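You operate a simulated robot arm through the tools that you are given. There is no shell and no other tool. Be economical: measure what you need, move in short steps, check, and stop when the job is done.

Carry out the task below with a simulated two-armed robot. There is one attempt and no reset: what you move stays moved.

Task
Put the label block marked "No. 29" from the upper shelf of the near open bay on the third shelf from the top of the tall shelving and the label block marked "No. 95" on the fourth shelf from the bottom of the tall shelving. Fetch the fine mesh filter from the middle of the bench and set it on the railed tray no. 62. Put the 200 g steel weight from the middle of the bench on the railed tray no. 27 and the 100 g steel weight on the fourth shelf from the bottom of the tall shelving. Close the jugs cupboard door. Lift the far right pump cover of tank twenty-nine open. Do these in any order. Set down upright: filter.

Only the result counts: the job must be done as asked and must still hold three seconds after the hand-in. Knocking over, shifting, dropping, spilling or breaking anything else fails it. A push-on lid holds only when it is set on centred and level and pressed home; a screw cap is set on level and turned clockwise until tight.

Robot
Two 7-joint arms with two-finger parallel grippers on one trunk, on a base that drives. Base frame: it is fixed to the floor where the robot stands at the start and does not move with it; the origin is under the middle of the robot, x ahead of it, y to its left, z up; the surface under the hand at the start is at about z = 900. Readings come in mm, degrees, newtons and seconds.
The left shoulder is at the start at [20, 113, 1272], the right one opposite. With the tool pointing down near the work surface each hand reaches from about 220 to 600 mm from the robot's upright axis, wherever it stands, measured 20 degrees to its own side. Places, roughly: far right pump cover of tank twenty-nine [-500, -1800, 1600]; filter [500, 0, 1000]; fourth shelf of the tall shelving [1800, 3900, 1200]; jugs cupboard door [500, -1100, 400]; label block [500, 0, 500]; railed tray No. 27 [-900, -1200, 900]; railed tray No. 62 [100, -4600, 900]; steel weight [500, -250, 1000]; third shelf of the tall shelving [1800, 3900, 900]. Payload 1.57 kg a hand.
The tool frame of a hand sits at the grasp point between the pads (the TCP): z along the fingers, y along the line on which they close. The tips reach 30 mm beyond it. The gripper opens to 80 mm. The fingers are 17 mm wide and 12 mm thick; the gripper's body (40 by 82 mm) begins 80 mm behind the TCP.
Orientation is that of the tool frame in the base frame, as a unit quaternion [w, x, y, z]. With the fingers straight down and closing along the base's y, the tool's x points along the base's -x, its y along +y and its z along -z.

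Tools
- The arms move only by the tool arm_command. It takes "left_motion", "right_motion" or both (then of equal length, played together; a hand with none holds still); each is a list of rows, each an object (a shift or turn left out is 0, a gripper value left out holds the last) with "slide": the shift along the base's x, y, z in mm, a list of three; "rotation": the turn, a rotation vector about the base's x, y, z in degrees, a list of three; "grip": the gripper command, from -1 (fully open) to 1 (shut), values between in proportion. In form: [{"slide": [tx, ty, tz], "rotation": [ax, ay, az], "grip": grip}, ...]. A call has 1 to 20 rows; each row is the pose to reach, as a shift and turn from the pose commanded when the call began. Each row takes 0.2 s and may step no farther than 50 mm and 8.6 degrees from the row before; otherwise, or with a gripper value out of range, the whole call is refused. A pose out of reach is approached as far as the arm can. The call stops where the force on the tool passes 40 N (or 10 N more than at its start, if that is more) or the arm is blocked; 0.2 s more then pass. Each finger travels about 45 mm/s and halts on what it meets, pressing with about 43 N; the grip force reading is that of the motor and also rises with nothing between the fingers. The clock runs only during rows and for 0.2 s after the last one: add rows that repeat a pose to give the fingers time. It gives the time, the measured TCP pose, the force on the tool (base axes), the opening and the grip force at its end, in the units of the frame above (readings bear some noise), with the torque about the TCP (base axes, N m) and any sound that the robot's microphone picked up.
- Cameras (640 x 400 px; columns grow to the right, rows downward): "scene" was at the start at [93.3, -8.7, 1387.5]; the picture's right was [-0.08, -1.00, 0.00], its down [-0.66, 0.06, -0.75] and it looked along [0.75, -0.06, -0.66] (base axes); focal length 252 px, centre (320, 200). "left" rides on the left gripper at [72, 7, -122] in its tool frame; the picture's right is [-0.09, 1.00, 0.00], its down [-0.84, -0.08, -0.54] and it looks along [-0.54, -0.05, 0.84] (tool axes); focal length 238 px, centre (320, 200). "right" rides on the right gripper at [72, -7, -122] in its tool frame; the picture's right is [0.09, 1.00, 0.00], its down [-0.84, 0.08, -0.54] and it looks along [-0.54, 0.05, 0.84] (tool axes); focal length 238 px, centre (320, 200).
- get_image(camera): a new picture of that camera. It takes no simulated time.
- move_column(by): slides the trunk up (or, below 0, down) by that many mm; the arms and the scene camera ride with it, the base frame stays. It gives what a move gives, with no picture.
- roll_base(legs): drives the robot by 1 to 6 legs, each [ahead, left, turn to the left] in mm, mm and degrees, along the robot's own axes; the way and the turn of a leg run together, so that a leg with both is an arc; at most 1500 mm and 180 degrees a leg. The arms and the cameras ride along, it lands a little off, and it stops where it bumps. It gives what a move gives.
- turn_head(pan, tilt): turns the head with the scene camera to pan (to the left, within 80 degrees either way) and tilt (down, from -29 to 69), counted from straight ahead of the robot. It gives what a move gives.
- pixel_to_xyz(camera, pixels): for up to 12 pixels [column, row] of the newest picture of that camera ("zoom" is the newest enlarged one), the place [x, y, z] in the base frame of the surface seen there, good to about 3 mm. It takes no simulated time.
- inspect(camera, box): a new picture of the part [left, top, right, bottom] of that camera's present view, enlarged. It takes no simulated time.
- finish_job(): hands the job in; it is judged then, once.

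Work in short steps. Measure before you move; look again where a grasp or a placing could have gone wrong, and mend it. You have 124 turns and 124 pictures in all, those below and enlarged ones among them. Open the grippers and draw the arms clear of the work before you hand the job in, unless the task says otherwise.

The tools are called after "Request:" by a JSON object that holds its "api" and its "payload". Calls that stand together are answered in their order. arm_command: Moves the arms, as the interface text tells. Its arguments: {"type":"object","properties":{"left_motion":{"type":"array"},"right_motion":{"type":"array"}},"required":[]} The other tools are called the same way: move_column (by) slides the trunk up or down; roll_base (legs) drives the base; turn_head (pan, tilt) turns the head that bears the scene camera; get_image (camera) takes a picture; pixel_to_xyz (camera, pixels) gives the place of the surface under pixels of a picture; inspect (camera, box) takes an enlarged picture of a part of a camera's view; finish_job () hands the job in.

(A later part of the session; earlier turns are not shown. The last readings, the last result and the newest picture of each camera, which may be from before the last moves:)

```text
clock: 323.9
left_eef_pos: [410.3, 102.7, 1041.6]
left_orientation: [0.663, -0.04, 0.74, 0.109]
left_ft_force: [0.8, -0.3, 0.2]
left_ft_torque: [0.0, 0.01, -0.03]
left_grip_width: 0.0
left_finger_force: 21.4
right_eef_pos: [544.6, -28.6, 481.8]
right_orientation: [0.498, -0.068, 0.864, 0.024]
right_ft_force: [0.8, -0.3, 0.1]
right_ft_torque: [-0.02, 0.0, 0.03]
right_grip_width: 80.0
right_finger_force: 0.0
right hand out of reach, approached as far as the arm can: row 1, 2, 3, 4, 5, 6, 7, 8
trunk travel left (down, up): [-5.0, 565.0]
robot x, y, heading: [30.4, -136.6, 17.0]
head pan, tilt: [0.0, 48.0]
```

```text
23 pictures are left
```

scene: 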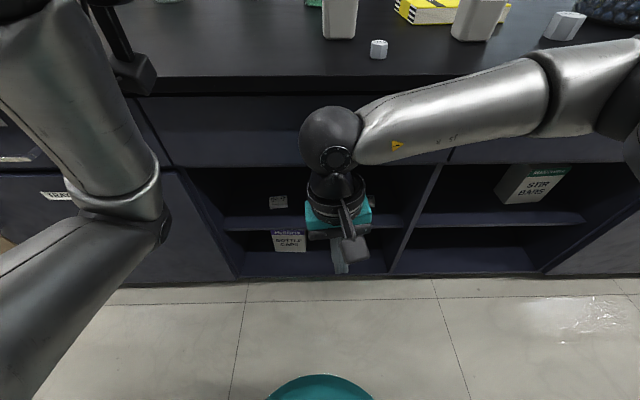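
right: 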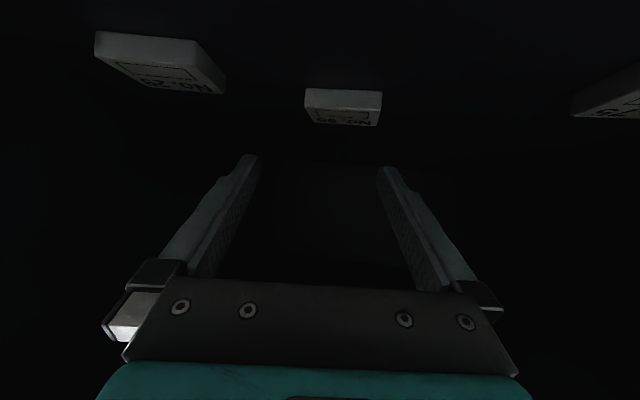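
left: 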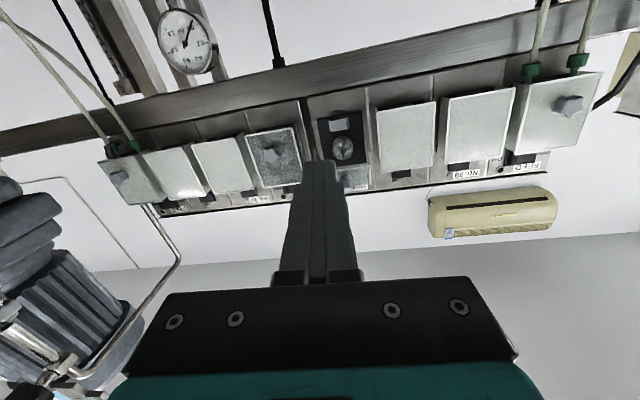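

The arm is limited here: it stopped at (545,-29,482), in front of block 95 rather than 29. I test a steeper pitch and nearer, lower pose in the free space before block 95.

Request:
{"api": "arm_command", "payload": {"right_motion": [{"slide": [-15, 0, -5], "rotation": [-1, 3, 3]}, {"slide": [-30, 0, -15], "rotation": [-2, 6.5, 6]}, {"slide": [-45, 0, -30], "rotation": [-2.9, 9.6, 9]}, {"slide": [-45, 0, -45], "rotation": [-2.9, 9.6, 10]}]}}

```text
clock: 324.9
left_eef_pos: [409.0, 102.5, 1042.3]
left_orientation: [0.663, -0.039, 0.74, 0.108]
left_ft_force: [0.2, -0.4, -0.6]
left_ft_torque: [0.03, -0.01, 0.0]
left_grip_width: 0.0
left_finger_force: 21.0
right_eef_pos: [501.9, -11.7, 443.6]
right_orientation: [0.415, -0.153, 0.896, 0.047]
right_ft_force: [0.5, -0.1, -0.4]
right_ft_torque: [-0.01, 0.01, -0.02]
right_grip_width: 80.2
right_finger_force: 0.0
right hand out of reach, approached as far as the arm can: row 3, 4
trunk travel left (down, up): [-5.0, 565.0]
robot x, y, heading: [25.6, -138.7, 16.7]
head pan, tilt: [0.0, 48.0]
```

Here (502,-12,444) at 40° pitch works. I try to get the last millimetres lower before driving in.

Request:
{"api": "move_column", "payload": {"by": -5}}

Request:
{"api": "arm_command", "payload": {"right_motion": [{"slide": [-6, -2, -4], "rotation": [-0.7, 2.3, 1.5]}, {"slide": [-10, -4, -8], "rotation": [-1.1, 3.8, 3]}]}}

Request:
{"api": "inspect", "payload": {"camera": "right", "box": [160, 60, 480, 260]}}

```text
clock: 325.4
left_eef_pos: [410.6, 101.9, 1037.1]
left_orientation: [0.662, -0.041, 0.74, 0.11]
left_ft_force: [0.6, 1.1, -0.2]
left_ft_torque: [0.03, -0.01, 0.0]
left_grip_width: 0.1
left_finger_force: 21.1
right_eef_pos: [501.7, -12.2, 438.3]
right_orientation: [0.415, -0.152, 0.896, 0.046]
right_ft_force: [0.7, 0.0, -0.5]
right_ft_torque: [-0.02, 0.01, -0.01]
right_grip_width: 80.1
right_finger_force: 0.0
trunk travel left (down, up): [0.0, 570.0]
robot x, y, heading: [30.4, -135.0, 16.9]
head pan, tilt: [0.0, 48.0]
```

```text
clock: 326.0
left_eef_pos: [409.9, 101.6, 1036.8]
left_orientation: [0.663, -0.041, 0.74, 0.11]
left_ft_force: [-0.5, 0.2, 0.2]
left_ft_torque: [0.0, 0.01, 0.01]
left_grip_width: 0.0
left_finger_force: 21.2
right_eef_pos: [492.4, -15.9, 430.8]
right_orientation: [0.383, -0.178, 0.905, 0.054]
right_ft_force: [0.0, -1.0, -0.8]
right_ft_torque: [-0.01, 0.0, -0.05]
right_grip_width: 80.0
right_finger_force: 0.0
trunk travel left (down, up): [0.0, 570.0]
robot x, y, heading: [25.4, -137.8, 16.8]
head pan, tilt: [0.0, 48.0]
```

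```text
2.00 times, centred on (320, 160) of right
```

zoom: 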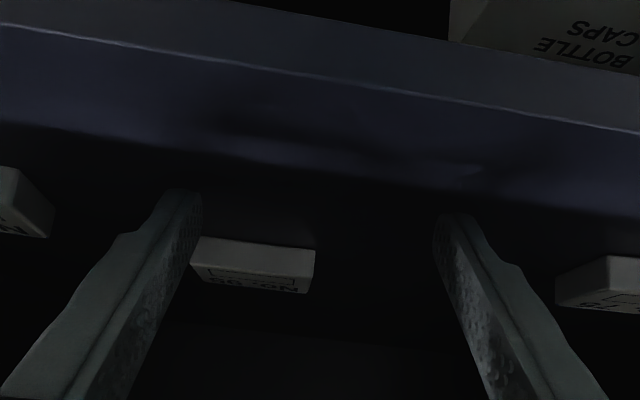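

Reached 431 mm with 44° pitch, tips almost at shelf level. I raise 4 mm, then drive forward with a slight right shift so that the fingers straddle block 95.

Request:
{"api": "arm_command", "payload": {"right_motion": [{"slide": [0, 0, 4]}]}}

Request:
{"api": "roll_base", "payload": {"legs": [[0, -22, 0], [72, 0, 0]]}}

Request:
{"api": "inspect", "payload": {"camera": "right", "box": [160, 60, 480, 260]}}

```text
clock: 326.4
left_eef_pos: [409.5, 102.7, 1036.9]
left_orientation: [0.663, -0.041, 0.74, 0.11]
left_ft_force: [0.2, 1.1, 0.3]
left_ft_torque: [-0.01, 0.0, -0.02]
left_grip_width: 0.0
left_finger_force: 21.5
right_eef_pos: [492.3, -15.8, 434.7]
right_orientation: [0.383, -0.177, 0.905, 0.052]
right_ft_force: [0.0, 0.1, -0.2]
right_ft_torque: [0.0, -0.05, 0.02]
right_grip_width: 80.1
right_finger_force: 0.0
trunk travel left (down, up): [0.0, 570.0]
robot x, y, heading: [26.1, -138.7, 16.8]
head pan, tilt: [0.0, 48.0]
```

```text
clock: 327.8
left_eef_pos: [451.2, 91.0, 1041.4]
left_orientation: [0.668, -0.037, 0.735, 0.111]
left_ft_force: [1.0, -1.1, -0.5]
left_ft_torque: [-0.03, 0.05, 0.01]
left_grip_width: 0.0
left_finger_force: 21.6
right_eef_pos: [528.6, -25.5, 429.5]
right_orientation: [0.373, -0.183, 0.908, 0.055]
right_ft_force: [0.1, -0.6, 0.8]
right_ft_torque: [0.0, 0.03, 0.01]
right_grip_width: 80.0
right_finger_force: 0.0
trunk travel left (down, up): [0.0, 570.0]
robot x, y, heading: [83.7, -148.1, 16.9]
head pan, tilt: [0.0, 48.0]
stopped in leg 2: the robot was blocked; the commanded pose is now the measured one
```

```text
2.00 times, centred on (320, 160) of right
```

zoom: 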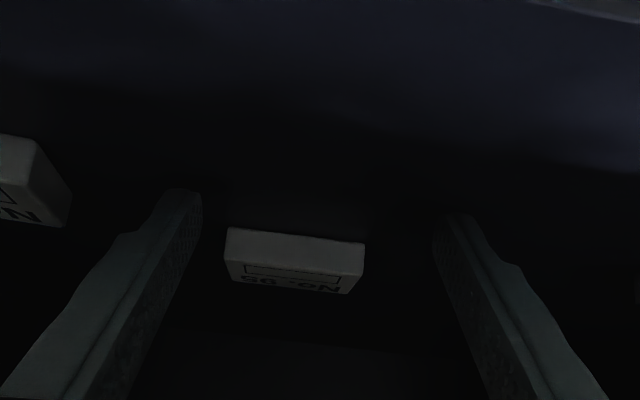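

Contact stopped the base (something touches the bench). I back off 15 mm and check the state.

Request:
{"api": "roll_base", "payload": {"legs": [[-15, 0, 0]]}}

Request:
{"api": "get_image", "payload": {"camera": "scene"}}

```text
clock: 328.6
left_eef_pos: [447.7, 91.3, 1035.3]
left_orientation: [0.662, -0.039, 0.74, 0.11]
left_ft_force: [0.0, 0.3, 0.0]
left_ft_torque: [0.0, -0.02, 0.04]
left_grip_width: 0.1
left_finger_force: 21.0
right_eef_pos: [522.3, -27.9, 429.0]
right_orientation: [0.374, -0.182, 0.908, 0.054]
right_ft_force: [5.8, 2.9, 24.6]
right_ft_torque: [1.13, -0.15, -0.46]
right_grip_width: 79.5
right_finger_force: 0.1
trunk travel left (down, up): [0.0, 570.0]
robot x, y, heading: [67.3, -149.7, 16.7]
head pan, tilt: [0.0, 48.0]
```

```text
20 pictures are left
```

scene: 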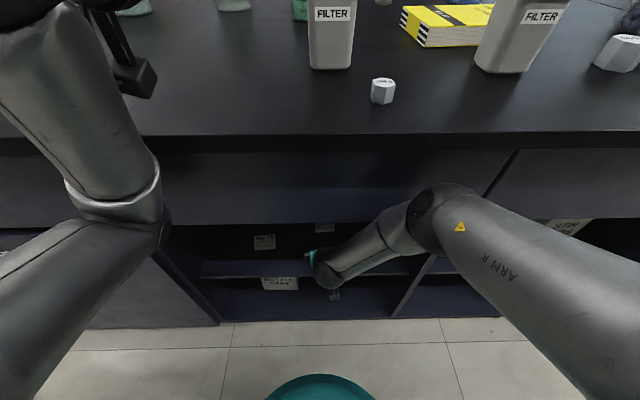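

The right fingertips press on the shelf (24 N), so I raise them 6 mm and advance the arm toward block 95.

Request:
{"api": "arm_command", "payload": {"right_motion": [{"slide": [0, 0, 6]}, {"slide": [15, 4, 7]}, {"slide": [30, 8, 7]}, {"slide": [45, 12, 7]}, {"slide": [58, 16, 7]}, {"slide": [70, 19, 7]}]}}

Request:
{"api": "inspect", "payload": {"camera": "right", "box": [160, 60, 480, 260]}}

```text
clock: 330.0
left_eef_pos: [437.5, 84.6, 1038.8]
left_orientation: [0.665, -0.037, 0.737, 0.11]
left_ft_force: [0.5, 0.3, 0.6]
left_ft_torque: [0.0, 0.03, -0.03]
left_grip_width: 0.0
left_finger_force: 21.2
right_eef_pos: [558.3, -2.8, 428.8]
right_orientation: [0.359, -0.188, 0.911, 0.067]
right_ft_force: [-15.4, -15.1, 80.5]
right_ft_torque: [2.78, 0.57, 0.97]
right_grip_width: 71.5
right_finger_force: 0.0
trunk travel left (down, up): [0.0, 570.0]
robot x, y, heading: [65.2, -149.5, 16.5]
head pan, tilt: [0.0, 48.0]
stopped in row 6 (right hand): the force on the tool passed its limit at 104 N (the readings are from after the stop); the commanded pose is now the measured one
```

```text
2.00 times, centred on (320, 160) of right
```

zoom: 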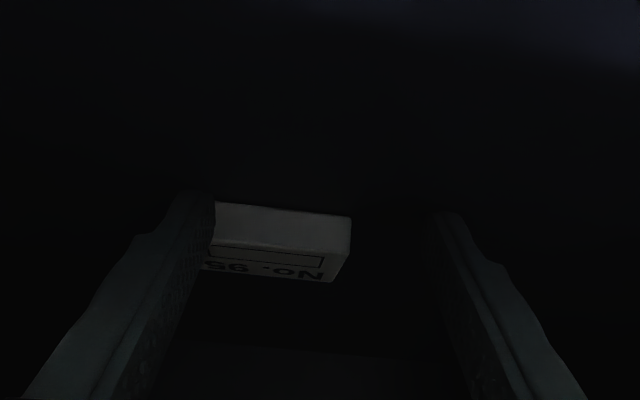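

Too much force (tips pressed on the shelf). I relieve it at once by backing and raising.

Request:
{"api": "arm_command", "payload": {"right_motion": [{"slide": [-5, -1, 8]}, {"slide": [-20, -5, 14]}, {"slide": [-35, -10, 16]}]}}

Request:
{"api": "roll_base", "payload": {"legs": [[-40, 0, 0]]}}

Request:
{"api": "inspect", "payload": {"camera": "scene", "box": [160, 120, 480, 320]}}

```text
clock: 330.8
left_eef_pos: [448.6, 90.7, 1035.4]
left_orientation: [0.662, -0.039, 0.74, 0.109]
left_ft_force: [-0.3, 0.0, 0.5]
left_ft_torque: [-0.01, 0.04, -0.03]
left_grip_width: 0.0
left_finger_force: 21.1
right_eef_pos: [529.4, -14.2, 437.8]
right_orientation: [0.352, -0.191, 0.914, 0.065]
right_ft_force: [0.0, 0.6, 0.3]
right_ft_torque: [-0.01, 0.01, -0.02]
right_grip_width: 80.0
right_finger_force: 0.2
trunk travel left (down, up): [0.0, 570.0]
robot x, y, heading: [67.7, -150.8, 16.4]
head pan, tilt: [0.0, 48.0]
```

```text
clock: 331.7
left_eef_pos: [410.9, 79.5, 1034.4]
left_orientation: [0.662, -0.039, 0.74, 0.109]
left_ft_force: [-0.2, -0.4, -0.8]
left_ft_torque: [-0.02, 0.03, 0.02]
left_grip_width: 0.0
left_finger_force: 20.8
right_eef_pos: [490.8, -24.6, 437.4]
right_orientation: [0.353, -0.189, 0.914, 0.064]
right_ft_force: [-0.2, 0.3, 0.5]
right_ft_torque: [0.01, 0.02, 0.04]
right_grip_width: 80.1
right_finger_force: 0.0
trunk travel left (down, up): [0.0, 570.0]
robot x, y, heading: [27.2, -161.6, 16.8]
head pan, tilt: [0.0, 48.0]
```

```text
2.00 times, centred on (320, 220) of scene
```

zoom: 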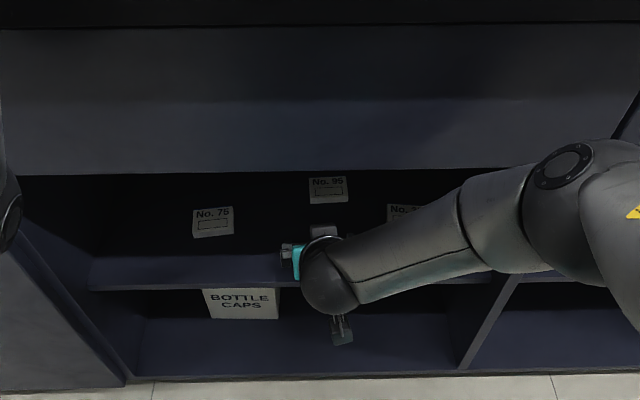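

The blocks stand undisturbed. Extending the arm from farther back should keep the elbow clear of the bench edge; I remeasure block 95 first.

Request:
{"api": "pixel_to_xyz", "payload": {"camera": "zoom", "pixels": [[312, 202], [346, 201], [311, 182], [344, 180], [328, 190], [195, 236], [232, 234], [390, 218]]}}

Request:
{"api": "arm_command", "payload": {"right_motion": [{"slide": [10, 1, 2], "rotation": [0.6, -2, 0]}, {"slide": [20, 2, 2], "rotation": [1.2, -4, 0]}, {"slide": [30, 3, 2], "rotation": [1.7, -5.7, 0]}, {"slide": [42, 5, 2], "rotation": [1.7, -5.7, 0]}, {"slide": [54, 7, 2], "rotation": [1.7, -5.7, 0]}]}}

```text
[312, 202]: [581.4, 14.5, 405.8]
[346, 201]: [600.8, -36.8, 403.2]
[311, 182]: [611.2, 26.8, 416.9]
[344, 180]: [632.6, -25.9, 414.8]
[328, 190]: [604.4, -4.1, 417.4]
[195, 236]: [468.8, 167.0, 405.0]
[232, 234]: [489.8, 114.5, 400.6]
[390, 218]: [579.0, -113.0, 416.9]
```

```text
clock: 332.9
left_eef_pos: [410.3, 78.3, 1033.7]
left_orientation: [0.662, -0.038, 0.74, 0.108]
left_ft_force: [0.1, -0.1, 0.2]
left_ft_torque: [0.0, 0.01, 0.0]
left_grip_width: 0.2
left_finger_force: 21.7
right_eef_pos: [545.0, -18.3, 437.9]
right_orientation: [0.4, -0.187, 0.895, 0.067]
right_ft_force: [-0.2, -0.5, 0.0]
right_ft_torque: [-0.01, 0.01, -0.02]
right_grip_width: 79.9
right_finger_force: 0.1
trunk travel left (down, up): [0.0, 570.0]
robot x, y, heading: [26.4, -160.4, 16.6]
head pan, tilt: [0.0, 48.0]
```

No contact now. I advance the remaining 46 mm, lower 4 mm and close on block 95.

Request:
{"api": "arm_command", "payload": {"right_motion": [{"slide": [12, 2, 0]}, {"slide": [24, 4, 0]}, {"slide": [36, 5.5, 0]}, {"slide": [46, 7, 0]}, {"slide": [46, 7, -4]}, {"slide": [46, 7, -4], "grip": 0}, {"slide": [46, 7, -4], "grip": 1}, {"slide": [46, 7, -4], "grip": 1}, {"slide": [46, 7, -4], "grip": 1}, {"slide": [46, 7, -4], "grip": 1}]}}

Request:
{"api": "inspect", "payload": {"camera": "right", "box": [160, 60, 480, 260]}}

```text
clock: 335.1
left_eef_pos: [410.7, 79.0, 1034.2]
left_orientation: [0.662, -0.038, 0.74, 0.108]
left_ft_force: [-0.2, -0.3, 0.5]
left_ft_torque: [0.01, -0.03, 0.01]
left_grip_width: 0.1
left_finger_force: 21.4
right_eef_pos: [587.5, -12.7, 445.0]
right_orientation: [0.402, -0.187, 0.894, 0.068]
right_ft_force: [-0.2, -0.2, 0.2]
right_ft_torque: [0.01, -0.02, 0.0]
right_grip_width: 0.1
right_finger_force: 13.7
right hand out of reach, approached as far as the arm can: row 4, 5, 6, 7, 8, 9, 10
trunk travel left (down, up): [0.0, 570.0]
robot x, y, heading: [28.2, -161.4, 16.8]
head pan, tilt: [0.0, 48.0]
```

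```text
2.00 times, centred on (320, 160) of right
```

zoom: 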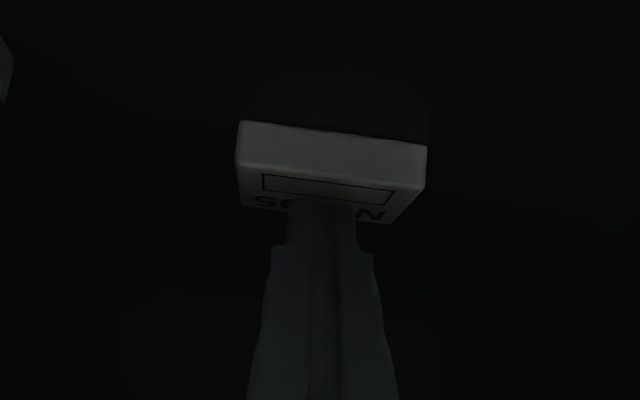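

Reach ended 10 mm too high and the fingers closed above the block. I reopen, pull the arm back 25 mm, drive the base 25 mm forward and try lowering again.

Request:
{"api": "arm_command", "payload": {"right_motion": [{"slide": [0, 0, 1], "grip": -1}, {"slide": [0, 0, 1], "grip": -1}, {"slide": [0, 0, 1], "grip": -1}, {"slide": [0, 0, 1], "grip": -1}, {"slide": [-12, -3, 1], "grip": -1}, {"slide": [-25, -7, 0], "grip": -1}]}}

Request:
{"api": "roll_base", "payload": {"legs": [[25, 0, 0]]}}

Request:
{"api": "arm_command", "payload": {"right_motion": [{"slide": [1, 0, -4]}, {"slide": [2, 1, -8]}, {"slide": [3, 1, -12]}]}}

```text
clock: 336.5
left_eef_pos: [409.6, 78.7, 1034.1]
left_orientation: [0.662, -0.038, 0.74, 0.108]
left_ft_force: [-0.3, -0.6, -0.9]
left_ft_torque: [0.03, 0.01, -0.01]
left_grip_width: 0.0
left_finger_force: 21.3
right_eef_pos: [563.3, -19.3, 445.1]
right_orientation: [0.4, -0.187, 0.894, 0.068]
right_ft_force: [0.5, -0.9, -0.3]
right_ft_torque: [-0.01, -0.02, 0.02]
right_grip_width: 79.9
right_finger_force: 0.0
trunk travel left (down, up): [0.0, 570.0]
robot x, y, heading: [27.3, -163.7, 16.7]
head pan, tilt: [0.0, 48.0]
```

```text
clock: 337.5
left_eef_pos: [435.4, 86.2, 1034.0]
left_orientation: [0.662, -0.037, 0.741, 0.108]
left_ft_force: [-0.1, 0.2, 0.6]
left_ft_torque: [0.0, 0.01, -0.01]
left_grip_width: 0.0
left_finger_force: 21.5
right_eef_pos: [575.5, -12.0, 436.0]
right_orientation: [0.391, -0.19, 0.898, 0.069]
right_ft_force: [0.6, 1.2, -0.2]
right_ft_torque: [0.01, -0.02, -0.01]
right_grip_width: 79.9
right_finger_force: 0.0
trunk travel left (down, up): [0.0, 570.0]
robot x, y, heading: [50.9, -154.2, 16.4]
head pan, tilt: [0.0, 48.0]
stopped in leg 1: the robot was blocked; the commanded pose is now the measured one
```

```text
clock: 338.3
left_eef_pos: [433.1, 84.4, 1035.1]
left_orientation: [0.663, -0.037, 0.74, 0.108]
left_ft_force: [0.2, -0.1, -0.5]
left_ft_torque: [-0.01, 0.01, 0.0]
left_grip_width: 0.1
left_finger_force: 20.9
right_eef_pos: [578.4, -9.9, 426.8]
right_orientation: [0.393, -0.191, 0.896, 0.072]
right_ft_force: [-18.6, -13.3, 26.9]
right_ft_torque: [0.83, 0.54, 0.86]
right_grip_width: 75.3
right_finger_force: 0.1
trunk travel left (down, up): [0.0, 570.0]
robot x, y, heading: [51.3, -156.5, 16.6]
head pan, tilt: [0.0, 48.0]
stopped in row 3 (right hand): the force on the tool passed its limit at 42 N (the readings are from after the stop); the commanded pose is now the measured one
```

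Tips touch the shelf around the front part of the block. I raise 4 mm, advance 12 mm, and close.

Request:
{"api": "arm_command", "payload": {"right_motion": [{"slide": [0, 0, 4]}, {"slide": [6, 1, 5]}, {"slide": [12, 2, 5]}, {"slide": [12, 2, 5], "grip": 0}, {"slide": [12, 2, 5], "grip": 1}, {"slide": [12, 2, 5], "grip": 1}, {"slide": [12, 2, 5], "grip": 1}, {"slide": [12, 2, 5], "grip": 1}]}}

Request:
{"api": "inspect", "payload": {"camera": "right", "box": [160, 60, 480, 260]}}

```text
clock: 340.1
left_eef_pos: [436.2, 84.6, 1033.7]
left_orientation: [0.662, -0.038, 0.741, 0.108]
left_ft_force: [-0.3, 0.3, 0.1]
left_ft_torque: [0.01, -0.01, 0.03]
left_grip_width: 0.0
left_finger_force: 21.1
right_eef_pos: [591.1, -7.3, 429.7]
right_orientation: [0.392, -0.191, 0.897, 0.072]
right_ft_force: [-0.1, -0.2, -0.1]
right_ft_torque: [-0.02, -0.01, 0.0]
right_grip_width: 61.0
right_finger_force: 43.7
trunk travel left (down, up): [0.0, 570.0]
robot x, y, heading: [53.4, -151.9, 16.5]
head pan, tilt: [0.0, 48.0]
```

```text
2.00 times, centred on (320, 160) of right
```

zoom: 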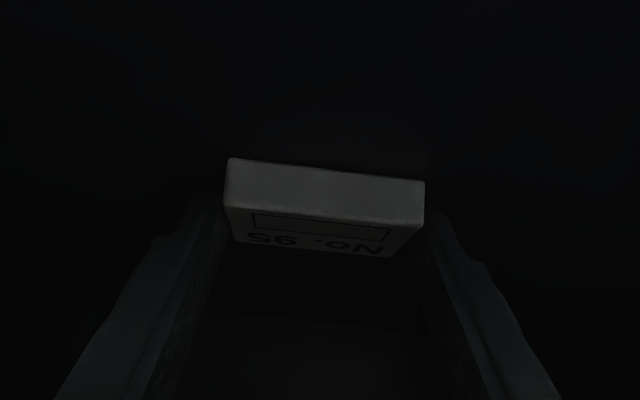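

Block 95 is gripped (61 mm, 44 N). I lift it slowly, back the base out, and raise the right hand out of the way.

Request:
{"api": "arm_command", "payload": {"right_motion": [{"slide": [0, 0, 2]}, {"slide": [0, 0, 4]}, {"slide": [0, 0, 7]}, {"slide": [-3, -1, 11]}, {"slide": [-8, -2, 15]}, {"slide": [-14, -4, 18]}]}}

Request:
{"api": "roll_base", "payload": {"legs": [[-60, 0, 0], [-260, 0, 0]]}}

Request:
{"api": "arm_command", "payload": {"right_motion": [{"slide": [-5, -8, 15]}, {"slide": [-12, -22, 40]}, {"slide": [-20, -38, 75]}, {"slide": [-30, -55, 115]}, {"slide": [-40, -73, 155]}, {"slide": [-50, -92, 195]}, {"slide": [-58, -108, 235]}, {"slide": [-64, -120, 270]}, {"slide": [-67, -125, 300]}]}}

Request:
{"api": "get_image", "payload": {"camera": "scene"}}

```text
clock: 341.5
left_eef_pos: [435.2, 84.1, 1033.4]
left_orientation: [0.662, -0.037, 0.741, 0.108]
left_ft_force: [0.0, -0.6, -0.6]
left_ft_torque: [0.0, 0.02, 0.0]
left_grip_width: 0.0
left_finger_force: 21.2
right_eef_pos: [566.1, -16.0, 436.4]
right_orientation: [0.381, -0.192, 0.902, 0.07]
right_ft_force: [-0.5, 0.4, -0.5]
right_ft_torque: [-0.02, 0.0, 0.0]
right_grip_width: 60.7
right_finger_force: 42.9
trunk travel left (down, up): [0.0, 570.0]
robot x, y, heading: [51.8, -156.4, 16.6]
head pan, tilt: [0.0, 48.0]
```

```text
clock: 343.9
left_eef_pos: [132.1, -4.7, 1034.0]
left_orientation: [0.662, -0.037, 0.741, 0.108]
left_ft_force: [0.1, -0.1, 0.1]
left_ft_torque: [0.03, 0.0, 0.01]
left_grip_width: 0.1
left_finger_force: 21.4
right_eef_pos: [272.8, -103.4, 448.0]
right_orientation: [0.392, -0.191, 0.897, 0.071]
right_ft_force: [0.2, -0.1, -0.3]
right_ft_torque: [0.03, -0.03, -0.05]
right_grip_width: 60.9
right_finger_force: 43.2
trunk travel left (down, up): [0.0, 570.0]
robot x, y, heading: [-251.6, -245.2, 16.5]
head pan, tilt: [0.0, 48.0]
```

```text
clock: 345.9
left_eef_pos: [130.5, -5.0, 1033.3]
left_orientation: [0.662, -0.038, 0.741, 0.108]
left_ft_force: [-0.4, -0.6, 0.0]
left_ft_torque: [0.02, 0.0, -0.03]
left_grip_width: 0.0
left_finger_force: 21.6
right_eef_pos: [205.7, -226.9, 748.7]
right_orientation: [0.392, -0.19, 0.897, 0.07]
right_ft_force: [0.1, 0.1, -0.6]
right_ft_torque: [0.0, -0.03, -0.02]
right_grip_width: 60.4
right_finger_force: 42.9
trunk travel left (down, up): [0.0, 570.0]
robot x, y, heading: [-249.1, -248.9, 16.3]
head pan, tilt: [0.0, 48.0]
```

```text
15 pictures are left
```

scene: 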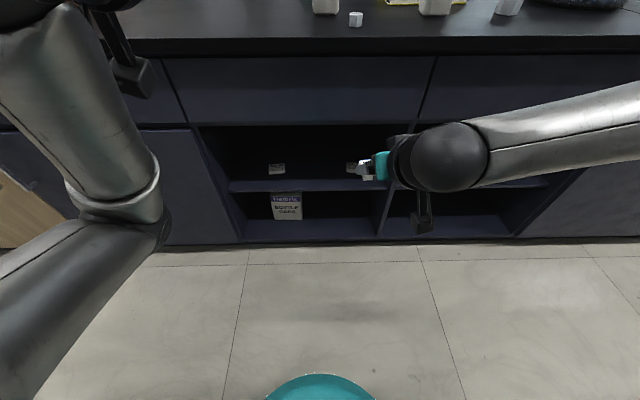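

Block 95 is safely held. I bring the left hand down into the mirrored low pose, then position the base in front of block 29.

Request:
{"api": "arm_command", "payload": {"left_motion": [{"slide": [5, 0, -45], "rotation": [-1.4, 2.9, 0], "grip": -1}, {"slide": [10, 0, -92], "rotation": [-2.8, 5.8, 0]}, {"slide": [15, 0, -139], "rotation": [-4.2, 8.7, 0]}, {"slide": [20, 0, -186], "rotation": [-5.6, 11.6, 0]}, {"slide": [25, 0, -233], "rotation": [-7, 14.6, 0]}, {"slide": [30, 0, -280], "rotation": [-8.4, 17.5, 0]}, {"slide": [38, -8, -326], "rotation": [-9.8, 20.4, 0]}, {"slide": [46, -18, -372], "rotation": [-11.2, 23.3, 0]}, {"slide": [54, -30, -418], "rotation": [-12.6, 26.2, 0]}, {"slide": [62, -44, -462], "rotation": [-14, 29.2, 0]}, {"slide": [70, -58, -505], "rotation": [-15.4, 32, 0]}, {"slide": [80, -72, -547], "rotation": [-16.8, 35, 0]}, {"slide": [90, -84, -587], "rotation": [-16.8, 35, 0]}]}}

Request:
{"api": "roll_base", "payload": {"legs": [[0, -152, 0.5]]}}

Request:
{"api": "get_image", "payload": {"camera": "scene"}}

```text
clock: 348.7
left_eef_pos: [211.4, -73.7, 435.1]
left_orientation: [0.39, -0.095, 0.916, 0.021]
left_ft_force: [0.5, 0.1, 0.3]
left_ft_torque: [0.01, 0.03, -0.01]
left_grip_width: 80.0
left_finger_force: 0.0
right_eef_pos: [205.3, -228.2, 748.5]
right_orientation: [0.392, -0.191, 0.897, 0.072]
right_ft_force: [0.2, 0.0, -0.7]
right_ft_torque: [0.01, 0.0, 0.0]
right_grip_width: 60.2
right_finger_force: 42.9
trunk travel left (down, up): [0.0, 570.0]
robot x, y, heading: [-249.4, -249.1, 16.4]
head pan, tilt: [0.0, 48.0]
```

```text
clock: 350.1
left_eef_pos: [256.1, -213.6, 437.1]
left_orientation: [0.391, -0.099, 0.915, 0.021]
left_ft_force: [-0.1, -0.1, 0.3]
left_ft_torque: [-0.02, 0.0, -0.02]
left_grip_width: 79.9
left_finger_force: 0.0
right_eef_pos: [249.2, -368.2, 749.2]
right_orientation: [0.391, -0.194, 0.897, 0.072]
right_ft_force: [-0.2, 0.0, -0.4]
right_ft_torque: [-0.02, 0.04, 0.02]
right_grip_width: 60.9
right_finger_force: 43.0
trunk travel left (down, up): [0.0, 570.0]
robot x, y, heading: [-211.0, -389.3, 17.1]
head pan, tilt: [0.0, 48.0]
```

```text
14 pictures are left
```

scene: 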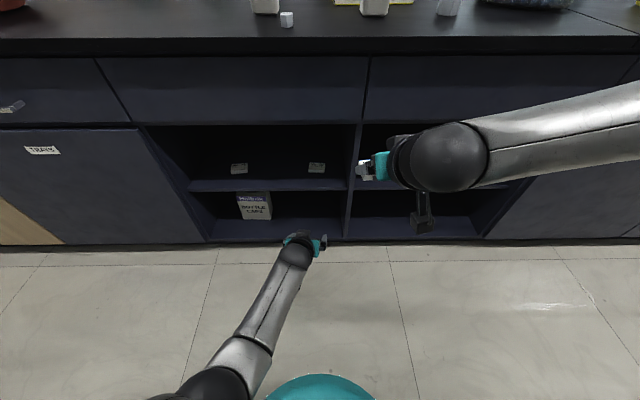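

The left hand reached the low pose cleanly. I remeasure block 29 at (316,168).

Request:
{"api": "pixel_to_xyz", "payload": {"camera": "scene", "pixels": [[309, 172], [324, 172], [310, 165], [323, 164], [316, 168], [316, 171], [316, 164]]}}

```text
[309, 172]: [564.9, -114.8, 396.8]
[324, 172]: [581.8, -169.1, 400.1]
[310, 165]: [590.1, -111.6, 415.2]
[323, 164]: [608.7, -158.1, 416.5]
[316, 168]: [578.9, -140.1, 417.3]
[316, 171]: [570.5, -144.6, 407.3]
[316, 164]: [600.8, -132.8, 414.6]
```

Block 29 centre ≈(586,-139). I pull the right hand back from the bench and drive in, leaving the last 45 mm for the arm.

Request:
{"api": "arm_command", "payload": {"right_motion": [{"slide": [-15, -5, 5]}, {"slide": [-45, -14, 10]}, {"slide": [-80, -24, 10]}, {"slide": [-115, -35, 10]}, {"slide": [-145, -44, 10]}, {"slide": [-155, -47, 10]}], "left_motion": [{}, {}, {}, {}, {}, {"slide": [0, 0, 3]}]}}

Request:
{"api": "roll_base", "payload": {"legs": [[0, -23, 0], [278, 0, 0]]}}

Request:
{"api": "inspect", "payload": {"camera": "left", "box": [160, 60, 480, 260]}}

```text
clock: 351.5
left_eef_pos: [257.1, -211.2, 441.1]
left_orientation: [0.393, -0.099, 0.914, 0.024]
left_ft_force: [0.5, -0.3, 0.1]
left_ft_torque: [0.02, -0.01, -0.03]
left_grip_width: 80.0
left_finger_force: 0.1
right_eef_pos: [166.6, -349.2, 734.3]
right_orientation: [0.391, -0.195, 0.897, 0.073]
right_ft_force: [-0.6, -0.5, -0.8]
right_ft_torque: [-0.02, 0.0, 0.02]
right_grip_width: 60.8
right_finger_force: 43.3
right hand out of reach, approached as far as the arm can: row 3, 4, 5, 6
trunk travel left (down, up): [0.0, 570.0]
robot x, y, heading: [-207.5, -391.3, 17.1]
head pan, tilt: [0.0, 48.0]
```

```text
clock: 353.9
left_eef_pos: [525.5, -152.5, 439.6]
left_orientation: [0.391, -0.099, 0.915, 0.025]
left_ft_force: [-0.6, 0.0, -0.3]
left_ft_torque: [0.03, 0.0, 0.03]
left_grip_width: 79.8
left_finger_force: 0.0
right_eef_pos: [433.2, -289.2, 733.2]
right_orientation: [0.385, -0.196, 0.899, 0.073]
right_ft_force: [-25.8, -4.5, -6.9]
right_ft_torque: [-0.05, 0.78, -0.6]
right_grip_width: 61.1
right_finger_force: 43.1
trunk travel left (down, up): [0.0, 570.0]
robot x, y, heading: [62.5, -327.8, 16.9]
head pan, tilt: [0.0, 48.0]
```

```text
2.00 times, centred on (320, 160) of left
```

zoom: 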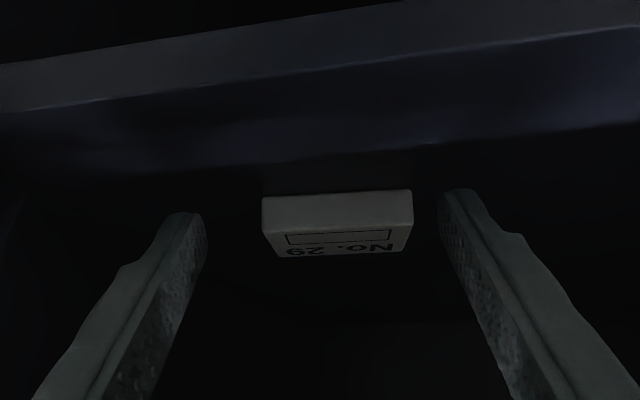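

Block 29 is centred between the fingers; the right hand's block lightly touches the apron (26 N). I advance the left arm, close, and lift slowly.

Request:
{"api": "arm_command", "payload": {"left_motion": [{"slide": [15, 4, 0]}, {"slide": [30, 8, 0]}, {"slide": [45, 12.5, 0]}, {"slide": [46, 13, -5]}, {"slide": [46, 13, -7]}, {"slide": [46, 13, -7], "grip": 0}, {"slide": [46, 13, -7], "grip": 1}, {"slide": [46, 13, -7], "grip": 1}, {"slide": [46, 13, -7], "grip": 1}, {"slide": [46, 13, -7], "grip": 1}, {"slide": [46, 13, -5]}, {"slide": [46, 13, -2]}, {"slide": [46, 13, 2]}, {"slide": [44, 12, 7]}, {"slide": [40, 11, 12]}]}}

```text
clock: 357.1
left_eef_pos: [565.9, -136.7, 451.1]
left_orientation: [0.389, -0.1, 0.915, 0.029]
left_ft_force: [0.3, -0.3, -0.7]
left_ft_torque: [0.0, 0.0, 0.0]
left_grip_width: 60.5
left_finger_force: 42.8
right_eef_pos: [433.7, -290.0, 732.3]
right_orientation: [0.385, -0.197, 0.899, 0.072]
right_ft_force: [-15.0, -4.3, -1.8]
right_ft_torque: [-0.06, 0.31, -0.4]
right_grip_width: 60.9
right_finger_force: 43.0
trunk travel left (down, up): [0.0, 570.0]
robot x, y, heading: [65.6, -332.0, 17.1]
head pan, tilt: [0.0, 48.0]
```

Both blocks are held. I back out, raise the trunk, turn along the aisle to the left and drive toward the tall shelving, then look.

Request:
{"api": "roll_base", "payload": {"legs": [[-80, 0, 0], [-220, 0, 0]]}}

Request:
{"api": "move_column", "payload": {"by": 400}}

Request:
{"api": "roll_base", "payload": {"legs": [[0, 0, 90], [1400, 0, 0], [1300, 0, 0]]}}

Request:
{"api": "turn_head", "payload": {"pan": -40, "tilt": 25}}

Request:
{"api": "get_image", "payload": {"camera": "scene"}}

```text
clock: 359.4
left_eef_pos: [279.5, -225.0, 450.8]
left_orientation: [0.388, -0.099, 0.916, 0.028]
left_ft_force: [0.5, -0.5, -1.1]
left_ft_torque: [0.0, 0.02, -0.01]
left_grip_width: 60.7
left_finger_force: 42.5
right_eef_pos: [148.3, -376.9, 732.3]
right_orientation: [0.386, -0.196, 0.899, 0.072]
right_ft_force: [0.3, -0.4, -0.3]
right_ft_torque: [0.02, 0.01, 0.0]
right_grip_width: 60.9
right_finger_force: 43.3
trunk travel left (down, up): [0.0, 570.0]
robot x, y, heading: [-221.3, -417.0, 17.0]
head pan, tilt: [0.0, 48.0]
```

```text
clock: 363.3
left_eef_pos: [278.7, -223.6, 849.3]
left_orientation: [0.388, -0.098, 0.916, 0.029]
left_ft_force: [-0.4, -0.2, -0.9]
left_ft_torque: [-0.04, 0.01, 0.0]
left_grip_width: 60.3
left_finger_force: 42.5
right_eef_pos: [148.3, -377.5, 1133.0]
right_orientation: [0.386, -0.195, 0.899, 0.072]
right_ft_force: [0.3, 0.6, -0.4]
right_ft_torque: [-0.01, 0.02, -0.01]
right_grip_width: 60.7
right_finger_force: 43.2
trunk travel left (down, up): [-400.0, 170.0]
robot x, y, heading: [-223.8, -417.8, 17.0]
head pan, tilt: [0.0, 48.0]
```

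```text
clock: 380.2
left_eef_pos: [-1223.8, 2650.2, 850.0]
left_orientation: [-0.254, 0.718, -0.577, -0.295]
left_ft_force: [-0.4, 0.4, 0.2]
left_ft_torque: [-0.01, 0.0, -0.02]
left_grip_width: 60.8
left_finger_force: 42.8
right_eef_pos: [-1069.7, 2521.3, 1132.2]
right_orientation: [-0.221, 0.775, -0.496, -0.324]
right_ft_force: [0.5, -0.7, 0.3]
right_ft_torque: [0.02, 0.02, 0.01]
right_grip_width: 61.0
right_finger_force: 43.0
trunk travel left (down, up): [-400.0, 170.0]
robot x, y, heading: [-1025.1, 2152.1, 107.2]
head pan, tilt: [0.0, 48.0]
```

```text
clock: 381.3
left_eef_pos: [-1223.4, 2651.1, 849.8]
left_orientation: [-0.254, 0.718, -0.577, -0.295]
left_ft_force: [0.2, -0.5, -0.2]
left_ft_torque: [-0.02, 0.0, -0.03]
left_grip_width: 60.8
left_finger_force: 42.8
right_eef_pos: [-1069.5, 2519.7, 1133.3]
right_orientation: [-0.221, 0.775, -0.496, -0.323]
right_ft_force: [-0.2, 0.2, -0.3]
right_ft_torque: [-0.01, -0.01, 0.02]
right_grip_width: 61.0
right_finger_force: 43.1
trunk travel left (down, up): [-400.0, 170.0]
robot x, y, heading: [-1025.8, 2149.5, 107.2]
head pan, tilt: [-40.0, 25.0]
```

```text
12 pictures are left
```

scene: 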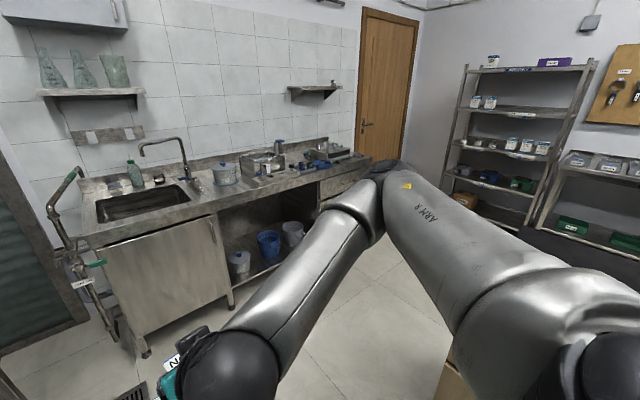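

The tall shelving stands at (520,130) with five shelves. I measure its shelves and the floor around.

Request:
{"api": "pixel_to_xyz", "payload": {"camera": "scene", "pixels": [[462, 108], [566, 116], [457, 147], [555, 160], [500, 112], [500, 153], [525, 113], [450, 215], [525, 228], [350, 290], [400, 330], [340, 200]]}}

Request:
{"api": "inspect", "payload": {"camera": "scene", "box": [430, 40, 620, 240]}}

```text
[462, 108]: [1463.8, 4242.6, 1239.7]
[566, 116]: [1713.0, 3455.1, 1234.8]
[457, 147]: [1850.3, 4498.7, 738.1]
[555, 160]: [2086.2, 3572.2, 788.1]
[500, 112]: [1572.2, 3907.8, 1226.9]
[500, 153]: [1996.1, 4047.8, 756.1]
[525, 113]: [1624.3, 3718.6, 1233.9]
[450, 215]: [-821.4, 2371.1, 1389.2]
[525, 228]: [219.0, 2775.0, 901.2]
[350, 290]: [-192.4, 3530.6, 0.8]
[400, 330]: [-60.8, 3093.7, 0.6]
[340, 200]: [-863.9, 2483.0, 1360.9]
```

```text
2.00 times, centred on (525, 140) of scene
```

zoom: 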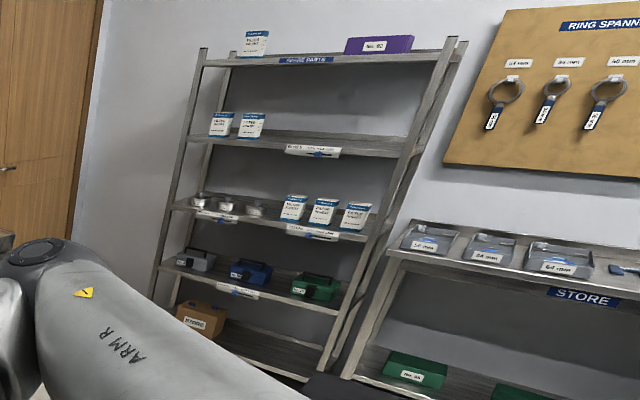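

Fourth from the bottom is the second from top (z≈1235, front u≈2636, v 2809–3635), third from top is the one below (z≈900). I drive past the bench end, turn right and look.

Request:
{"api": "roll_base", "payload": {"legs": [[760, 0, 0], [0, 0, -90], [1200, 0, 0]]}}

Request:
{"api": "turn_head", "payload": {"pan": 0, "tilt": 20}}

Request:
{"api": "get_image", "payload": {"camera": "scene"}}

```text
clock: 394.9
left_eef_pos: [399.7, 3413.7, 849.5]
left_orientation: [0.388, -0.095, 0.916, 0.028]
left_ft_force: [0.0, -0.8, -0.2]
left_ft_torque: [-0.03, 0.02, -0.03]
left_grip_width: 60.4
left_finger_force: 42.7
right_eef_pos: [267.6, 3260.8, 1132.6]
right_orientation: [0.386, -0.192, 0.9, 0.071]
right_ft_force: [0.8, -0.5, 0.4]
right_ft_torque: [0.0, -0.01, -0.02]
right_grip_width: 60.8
right_finger_force: 43.5
trunk travel left (down, up): [-400.0, 170.0]
robot x, y, heading: [-100.7, 3223.1, 16.3]
head pan, tilt: [-40.0, 25.0]
```

```text
clock: 395.9
left_eef_pos: [398.9, 3414.0, 848.7]
left_orientation: [0.388, -0.094, 0.917, 0.027]
left_ft_force: [0.4, 0.8, -0.7]
left_ft_torque: [-0.01, 0.02, 0.0]
left_grip_width: 60.9
left_finger_force: 43.3
right_eef_pos: [267.0, 3260.5, 1131.1]
right_orientation: [0.386, -0.192, 0.9, 0.07]
right_ft_force: [0.4, 0.1, -0.8]
right_ft_torque: [0.02, 0.01, 0.01]
right_grip_width: 60.8
right_finger_force: 42.9
trunk travel left (down, up): [-400.0, 170.0]
robot x, y, heading: [-100.2, 3222.9, 16.5]
head pan, tilt: [0.0, 20.0]
```

```text
10 pictures are left
```

scene: 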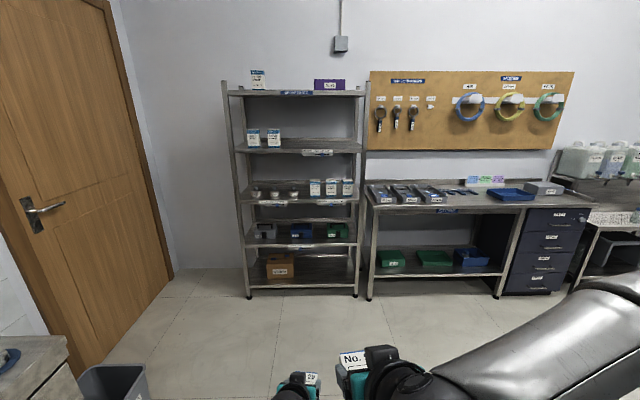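

I measure the free spots on the second and third shelves.

Request:
{"api": "inspect", "payload": {"camera": "scene", "box": [220, 120, 380, 220]}}

Request:
{"api": "pixel_to_xyz", "payload": {"camera": "zoom", "pixels": [[400, 105], [400, 118], [500, 105], [330, 312], [330, 300], [360, 312], [300, 305], [370, 290], [140, 300], [410, 300], [540, 290], [330, 325]]}}

```text
4.00 times, centred on (300, 170) of scene
```

zoom: 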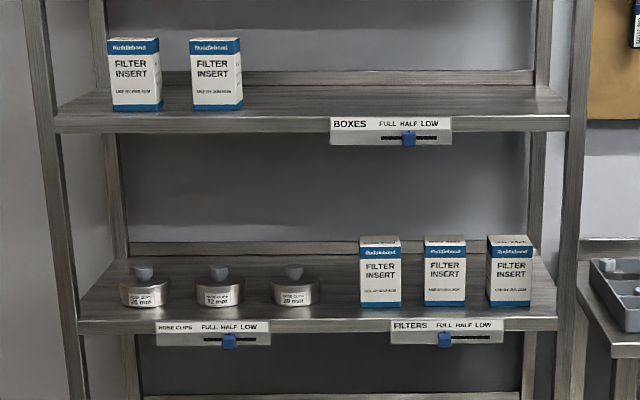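

```text
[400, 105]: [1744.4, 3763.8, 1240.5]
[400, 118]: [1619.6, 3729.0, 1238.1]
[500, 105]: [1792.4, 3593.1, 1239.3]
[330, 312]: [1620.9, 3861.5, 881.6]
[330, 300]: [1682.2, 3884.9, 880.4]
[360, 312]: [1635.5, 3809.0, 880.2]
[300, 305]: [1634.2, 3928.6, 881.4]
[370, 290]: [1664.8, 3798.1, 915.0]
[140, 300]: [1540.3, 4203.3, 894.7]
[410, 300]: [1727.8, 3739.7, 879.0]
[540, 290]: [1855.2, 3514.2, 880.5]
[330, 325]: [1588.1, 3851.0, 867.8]
```

Shelf 3 has z≈880 and a free gap at (1622,3846); shelf 2 has z≈1240 with free space around (1650,3740). I raise the trunk and drive up, stopping short.

Request:
{"api": "move_column", "payload": {"by": 90}}

Request:
{"api": "roll_base", "payload": {"legs": [[0, 63, 0.4], [1000, 0, 0], [220, 0, 0]]}}

Request:
{"api": "turn_head", "payload": {"pan": 5, "tilt": 40}}

Request:
{"api": "get_image", "payload": {"camera": "scene"}}

```text
clock: 397.2
left_eef_pos: [399.0, 3413.5, 940.8]
left_orientation: [0.389, -0.095, 0.916, 0.028]
left_ft_force: [0.9, -0.3, -0.3]
left_ft_torque: [-0.02, 0.0, -0.04]
left_grip_width: 60.7
left_finger_force: 42.7
right_eef_pos: [268.1, 3260.6, 1222.2]
right_orientation: [0.386, -0.192, 0.899, 0.071]
right_ft_force: [-0.8, -0.4, 0.5]
right_ft_torque: [0.01, 0.02, 0.0]
right_grip_width: 60.8
right_finger_force: 43.0
trunk travel left (down, up): [-490.0, 80.0]
robot x, y, heading: [-100.9, 3220.9, 16.4]
head pan, tilt: [0.0, 20.0]
```

```text
clock: 404.3
left_eef_pos: [1552.6, 3826.9, 938.7]
left_orientation: [0.389, -0.095, 0.916, 0.028]
left_ft_force: [0.7, -0.1, -0.9]
left_ft_torque: [-0.01, -0.01, -0.01]
left_grip_width: 60.8
left_finger_force: 43.3
right_eef_pos: [1423.2, 3674.1, 1223.4]
right_orientation: [0.384, -0.193, 0.9, 0.072]
right_ft_force: [0.2, -0.5, -0.8]
right_ft_torque: [-0.01, 0.0, -0.01]
right_grip_width: 60.9
right_finger_force: 43.1
trunk travel left (down, up): [-490.0, 80.0]
robot x, y, heading: [1049.3, 3634.6, 16.7]
head pan, tilt: [0.0, 20.0]
```

```text
clock: 405.1
left_eef_pos: [1551.5, 3826.7, 939.5]
left_orientation: [0.388, -0.096, 0.916, 0.028]
left_ft_force: [0.7, 0.6, 0.3]
left_ft_torque: [0.0, 0.01, 0.02]
left_grip_width: 60.4
left_finger_force: 43.4
right_eef_pos: [1420.6, 3674.8, 1221.5]
right_orientation: [0.385, -0.194, 0.899, 0.071]
right_ft_force: [0.0, -0.3, -1.7]
right_ft_torque: [0.01, 0.01, -0.03]
right_grip_width: 60.9
right_finger_force: 42.7
trunk travel left (down, up): [-490.0, 80.0]
robot x, y, heading: [1049.6, 3635.4, 16.8]
head pan, tilt: [5.0, 40.0]
```

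```text
8 pictures are left
```

scene: 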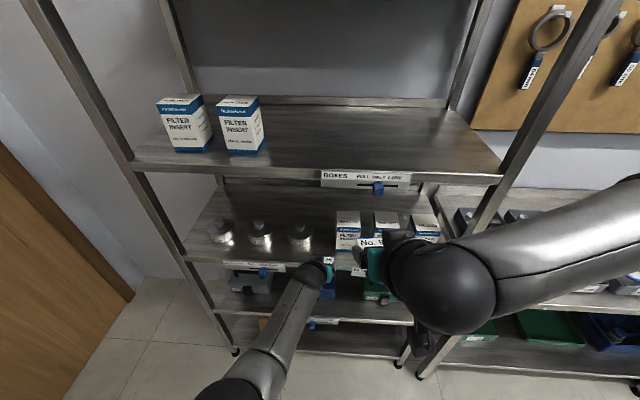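

Left block is 55 mm short of its spot. I extend, lower onto shelf three, release and withdraw.

Request:
{"api": "arm_command", "payload": {"left_motion": [{"slide": [12, 4, 0]}, {"slide": [28, 9, 0]}, {"slide": [44, 14, 0]}, {"slide": [56, 18, 0]}, {"slide": [56, 18, -10]}, {"slide": [56, 18, -20]}, {"slide": [56, 18, -25]}, {"slide": [56, 18, -28]}, {"slide": [56, 18, -30]}]}}

Request:
{"api": "inspect", "payload": {"camera": "scene", "box": [270, 190, 430, 290]}}

```text
clock: 407.1
left_eef_pos: [1594.0, 3843.9, 922.4]
left_orientation: [0.388, -0.095, 0.916, 0.027]
left_ft_force: [-0.2, -0.2, -0.3]
left_ft_torque: [-0.03, -0.01, -0.01]
left_grip_width: 60.6
left_finger_force: 43.2
left hand out of reach, approached as far as the arm can: row 5, 6, 7, 8, 9
right_eef_pos: [1420.9, 3674.6, 1222.2]
right_orientation: [0.385, -0.193, 0.9, 0.07]
right_ft_force: [0.0, 1.3, -1.1]
right_ft_torque: [0.02, 0.0, -0.01]
right_grip_width: 60.6
right_finger_force: 42.7
trunk travel left (down, up): [-490.0, 80.0]
robot x, y, heading: [1052.5, 3637.0, 16.6]
head pan, tilt: [5.0, 40.0]
```

```text
4.00 times, centred on (350, 240) of scene
```

zoom: 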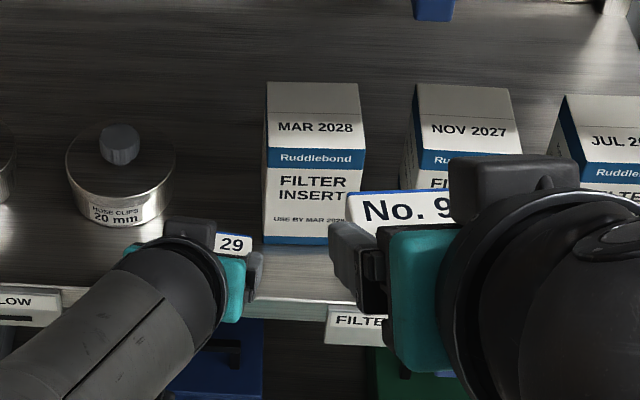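

The arm reached its limit 12 mm too high, so I drive 15 mm forward and lower with the trunk, then open and retreat.

Request:
{"api": "roll_base", "payload": {"legs": [[15, 0, 0]]}}

Request:
{"api": "move_column", "payload": {"by": -12}}

Request:
{"api": "inspect", "payload": {"camera": "scene", "box": [270, 190, 430, 290]}}

```text
clock: 407.9
left_eef_pos: [1607.6, 3849.0, 923.7]
left_orientation: [0.389, -0.096, 0.916, 0.029]
left_ft_force: [-0.1, 0.7, -0.4]
left_ft_torque: [-0.02, 0.0, -0.02]
left_grip_width: 60.7
left_finger_force: 42.6
right_eef_pos: [1434.5, 3678.1, 1222.8]
right_orientation: [0.384, -0.193, 0.9, 0.071]
right_ft_force: [0.5, 0.0, -1.0]
right_ft_torque: [0.0, 0.03, 0.02]
right_grip_width: 61.0
right_finger_force: 42.6
trunk travel left (down, up): [-490.0, 80.0]
robot x, y, heading: [1066.4, 3637.6, 16.8]
head pan, tilt: [5.0, 40.0]
```

```text
clock: 408.5
left_eef_pos: [1608.0, 3847.8, 912.9]
left_orientation: [0.391, -0.095, 0.915, 0.027]
left_ft_force: [1.3, 1.1, 7.7]
left_ft_torque: [0.28, -0.03, 0.01]
left_grip_width: 60.4
left_finger_force: 43.0
right_eef_pos: [1433.4, 3677.4, 1210.7]
right_orientation: [0.386, -0.194, 0.899, 0.071]
right_ft_force: [0.5, -1.1, 0.5]
right_ft_torque: [0.02, 0.0, 0.0]
right_grip_width: 61.0
right_finger_force: 43.2
trunk travel left (down, up): [-478.0, 92.0]
robot x, y, heading: [1063.8, 3636.4, 16.3]
head pan, tilt: [5.0, 40.0]
```

```text
4.00 times, centred on (350, 240) of scene
```

zoom: 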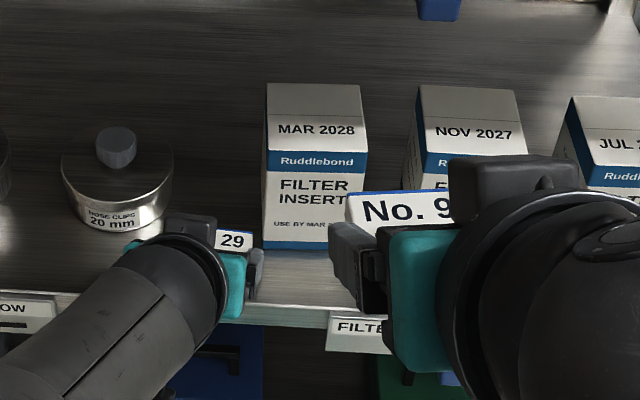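

Contact is felt (8 N). I release block 29, withdraw the left hand, then raise the trunk and bring block 95 forward over the second shelf.

Request:
{"api": "arm_command", "payload": {"left_motion": [{"grip": 0.3}, {"grip": -0.7}, {"grip": -1}, {"grip": -1}, {"slide": [0, 0, 1]}, {"slide": [-15, -4, 2]}, {"slide": [-35, -10, 3]}, {"slide": [-60, -18, 4]}, {"slide": [-95, -28, 4]}, {"slide": [-135, -41, 4]}, {"slide": [-175, -53, 4]}, {"slide": [-200, -60, 4]}]}}

Request:
{"api": "move_column", "payload": {"by": 82}}

Request:
{"api": "arm_command", "payload": {"right_motion": [{"slide": [15, 5, 0]}, {"slide": [40, 12, 0]}, {"slide": [65, 20, 0]}, {"slide": [90, 27, 0]}, {"slide": [110, 33, 0]}, {"slide": [120, 36, 0]}]}}

Request:
{"api": "roll_base", "payload": {"legs": [[105, 0, 0]]}}

Request:
{"api": "get_image", "payload": {"camera": "scene"}}

```text
clock: 410.6
left_eef_pos: [1592.0, 3884.2, 1023.8]
left_orientation: [0.485, -0.084, 0.867, 0.077]
left_ft_force: [0.3, -0.3, -0.4]
left_ft_torque: [0.02, 0.04, 0.0]
left_grip_width: 80.1
left_finger_force: 0.0
right_eef_pos: [1433.3, 3678.2, 1211.1]
right_orientation: [0.385, -0.193, 0.9, 0.07]
right_ft_force: [-0.1, 0.1, -0.3]
right_ft_torque: [-0.01, -0.04, -0.02]
right_grip_width: 60.9
right_finger_force: 43.2
trunk travel left (down, up): [-478.0, 92.0]
robot x, y, heading: [1066.0, 3639.8, 16.6]
head pan, tilt: [5.0, 40.0]
stopped in row 10 (left hand): the arm was blocked; the commanded pose is now the measured one
```

```text
clock: 411.8
left_eef_pos: [1592.7, 3883.1, 1105.5]
left_orientation: [0.484, -0.085, 0.868, 0.078]
left_ft_force: [0.0, 0.4, -0.9]
left_ft_torque: [0.02, -0.01, -0.05]
left_grip_width: 80.2
left_finger_force: 0.0
right_eef_pos: [1435.2, 3678.0, 1292.0]
right_orientation: [0.384, -0.194, 0.9, 0.071]
right_ft_force: [0.0, 0.4, -0.8]
right_ft_torque: [0.01, 0.01, 0.0]
right_grip_width: 60.9
right_finger_force: 43.0
trunk travel left (down, up): [-560.0, 10.0]
robot x, y, heading: [1065.9, 3640.8, 16.6]
head pan, tilt: [5.0, 40.0]
```

```text
clock: 413.1
left_eef_pos: [1591.9, 3883.1, 1105.0]
left_orientation: [0.484, -0.083, 0.868, 0.077]
left_ft_force: [-0.1, -0.1, -0.7]
left_ft_torque: [-0.02, 0.01, -0.03]
left_grip_width: 79.7
left_finger_force: 0.0
right_eef_pos: [1554.2, 3713.7, 1291.5]
right_orientation: [0.385, -0.193, 0.9, 0.07]
right_ft_force: [0.4, -0.5, -0.2]
right_ft_torque: [-0.02, -0.02, 0.0]
right_grip_width: 60.8
right_finger_force: 42.9
trunk travel left (down, up): [-560.0, 10.0]
robot x, y, heading: [1062.6, 3639.3, 16.5]
head pan, tilt: [5.0, 40.0]
```

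```text
clock: 414.3
left_eef_pos: [1691.3, 3913.1, 1104.1]
left_orientation: [0.481, -0.085, 0.869, 0.078]
left_ft_force: [-1.5, 0.7, -17.0]
left_ft_torque: [0.43, -1.91, -0.05]
left_grip_width: 80.1
left_finger_force: 0.0
right_eef_pos: [1655.4, 3744.4, 1290.9]
right_orientation: [0.386, -0.194, 0.899, 0.072]
right_ft_force: [-0.5, 0.2, -0.9]
right_ft_torque: [0.04, -0.03, 0.01]
right_grip_width: 60.9
right_finger_force: 42.8
trunk travel left (down, up): [-560.0, 10.0]
robot x, y, heading: [1167.8, 3668.8, 16.8]
head pan, tilt: [5.0, 40.0]
```

```text
5 pictures are left
```

scene: 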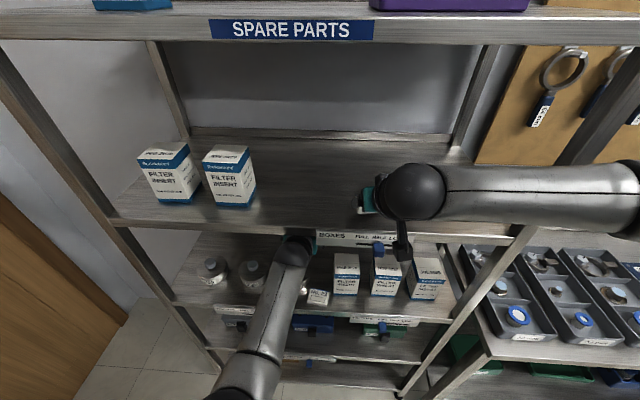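

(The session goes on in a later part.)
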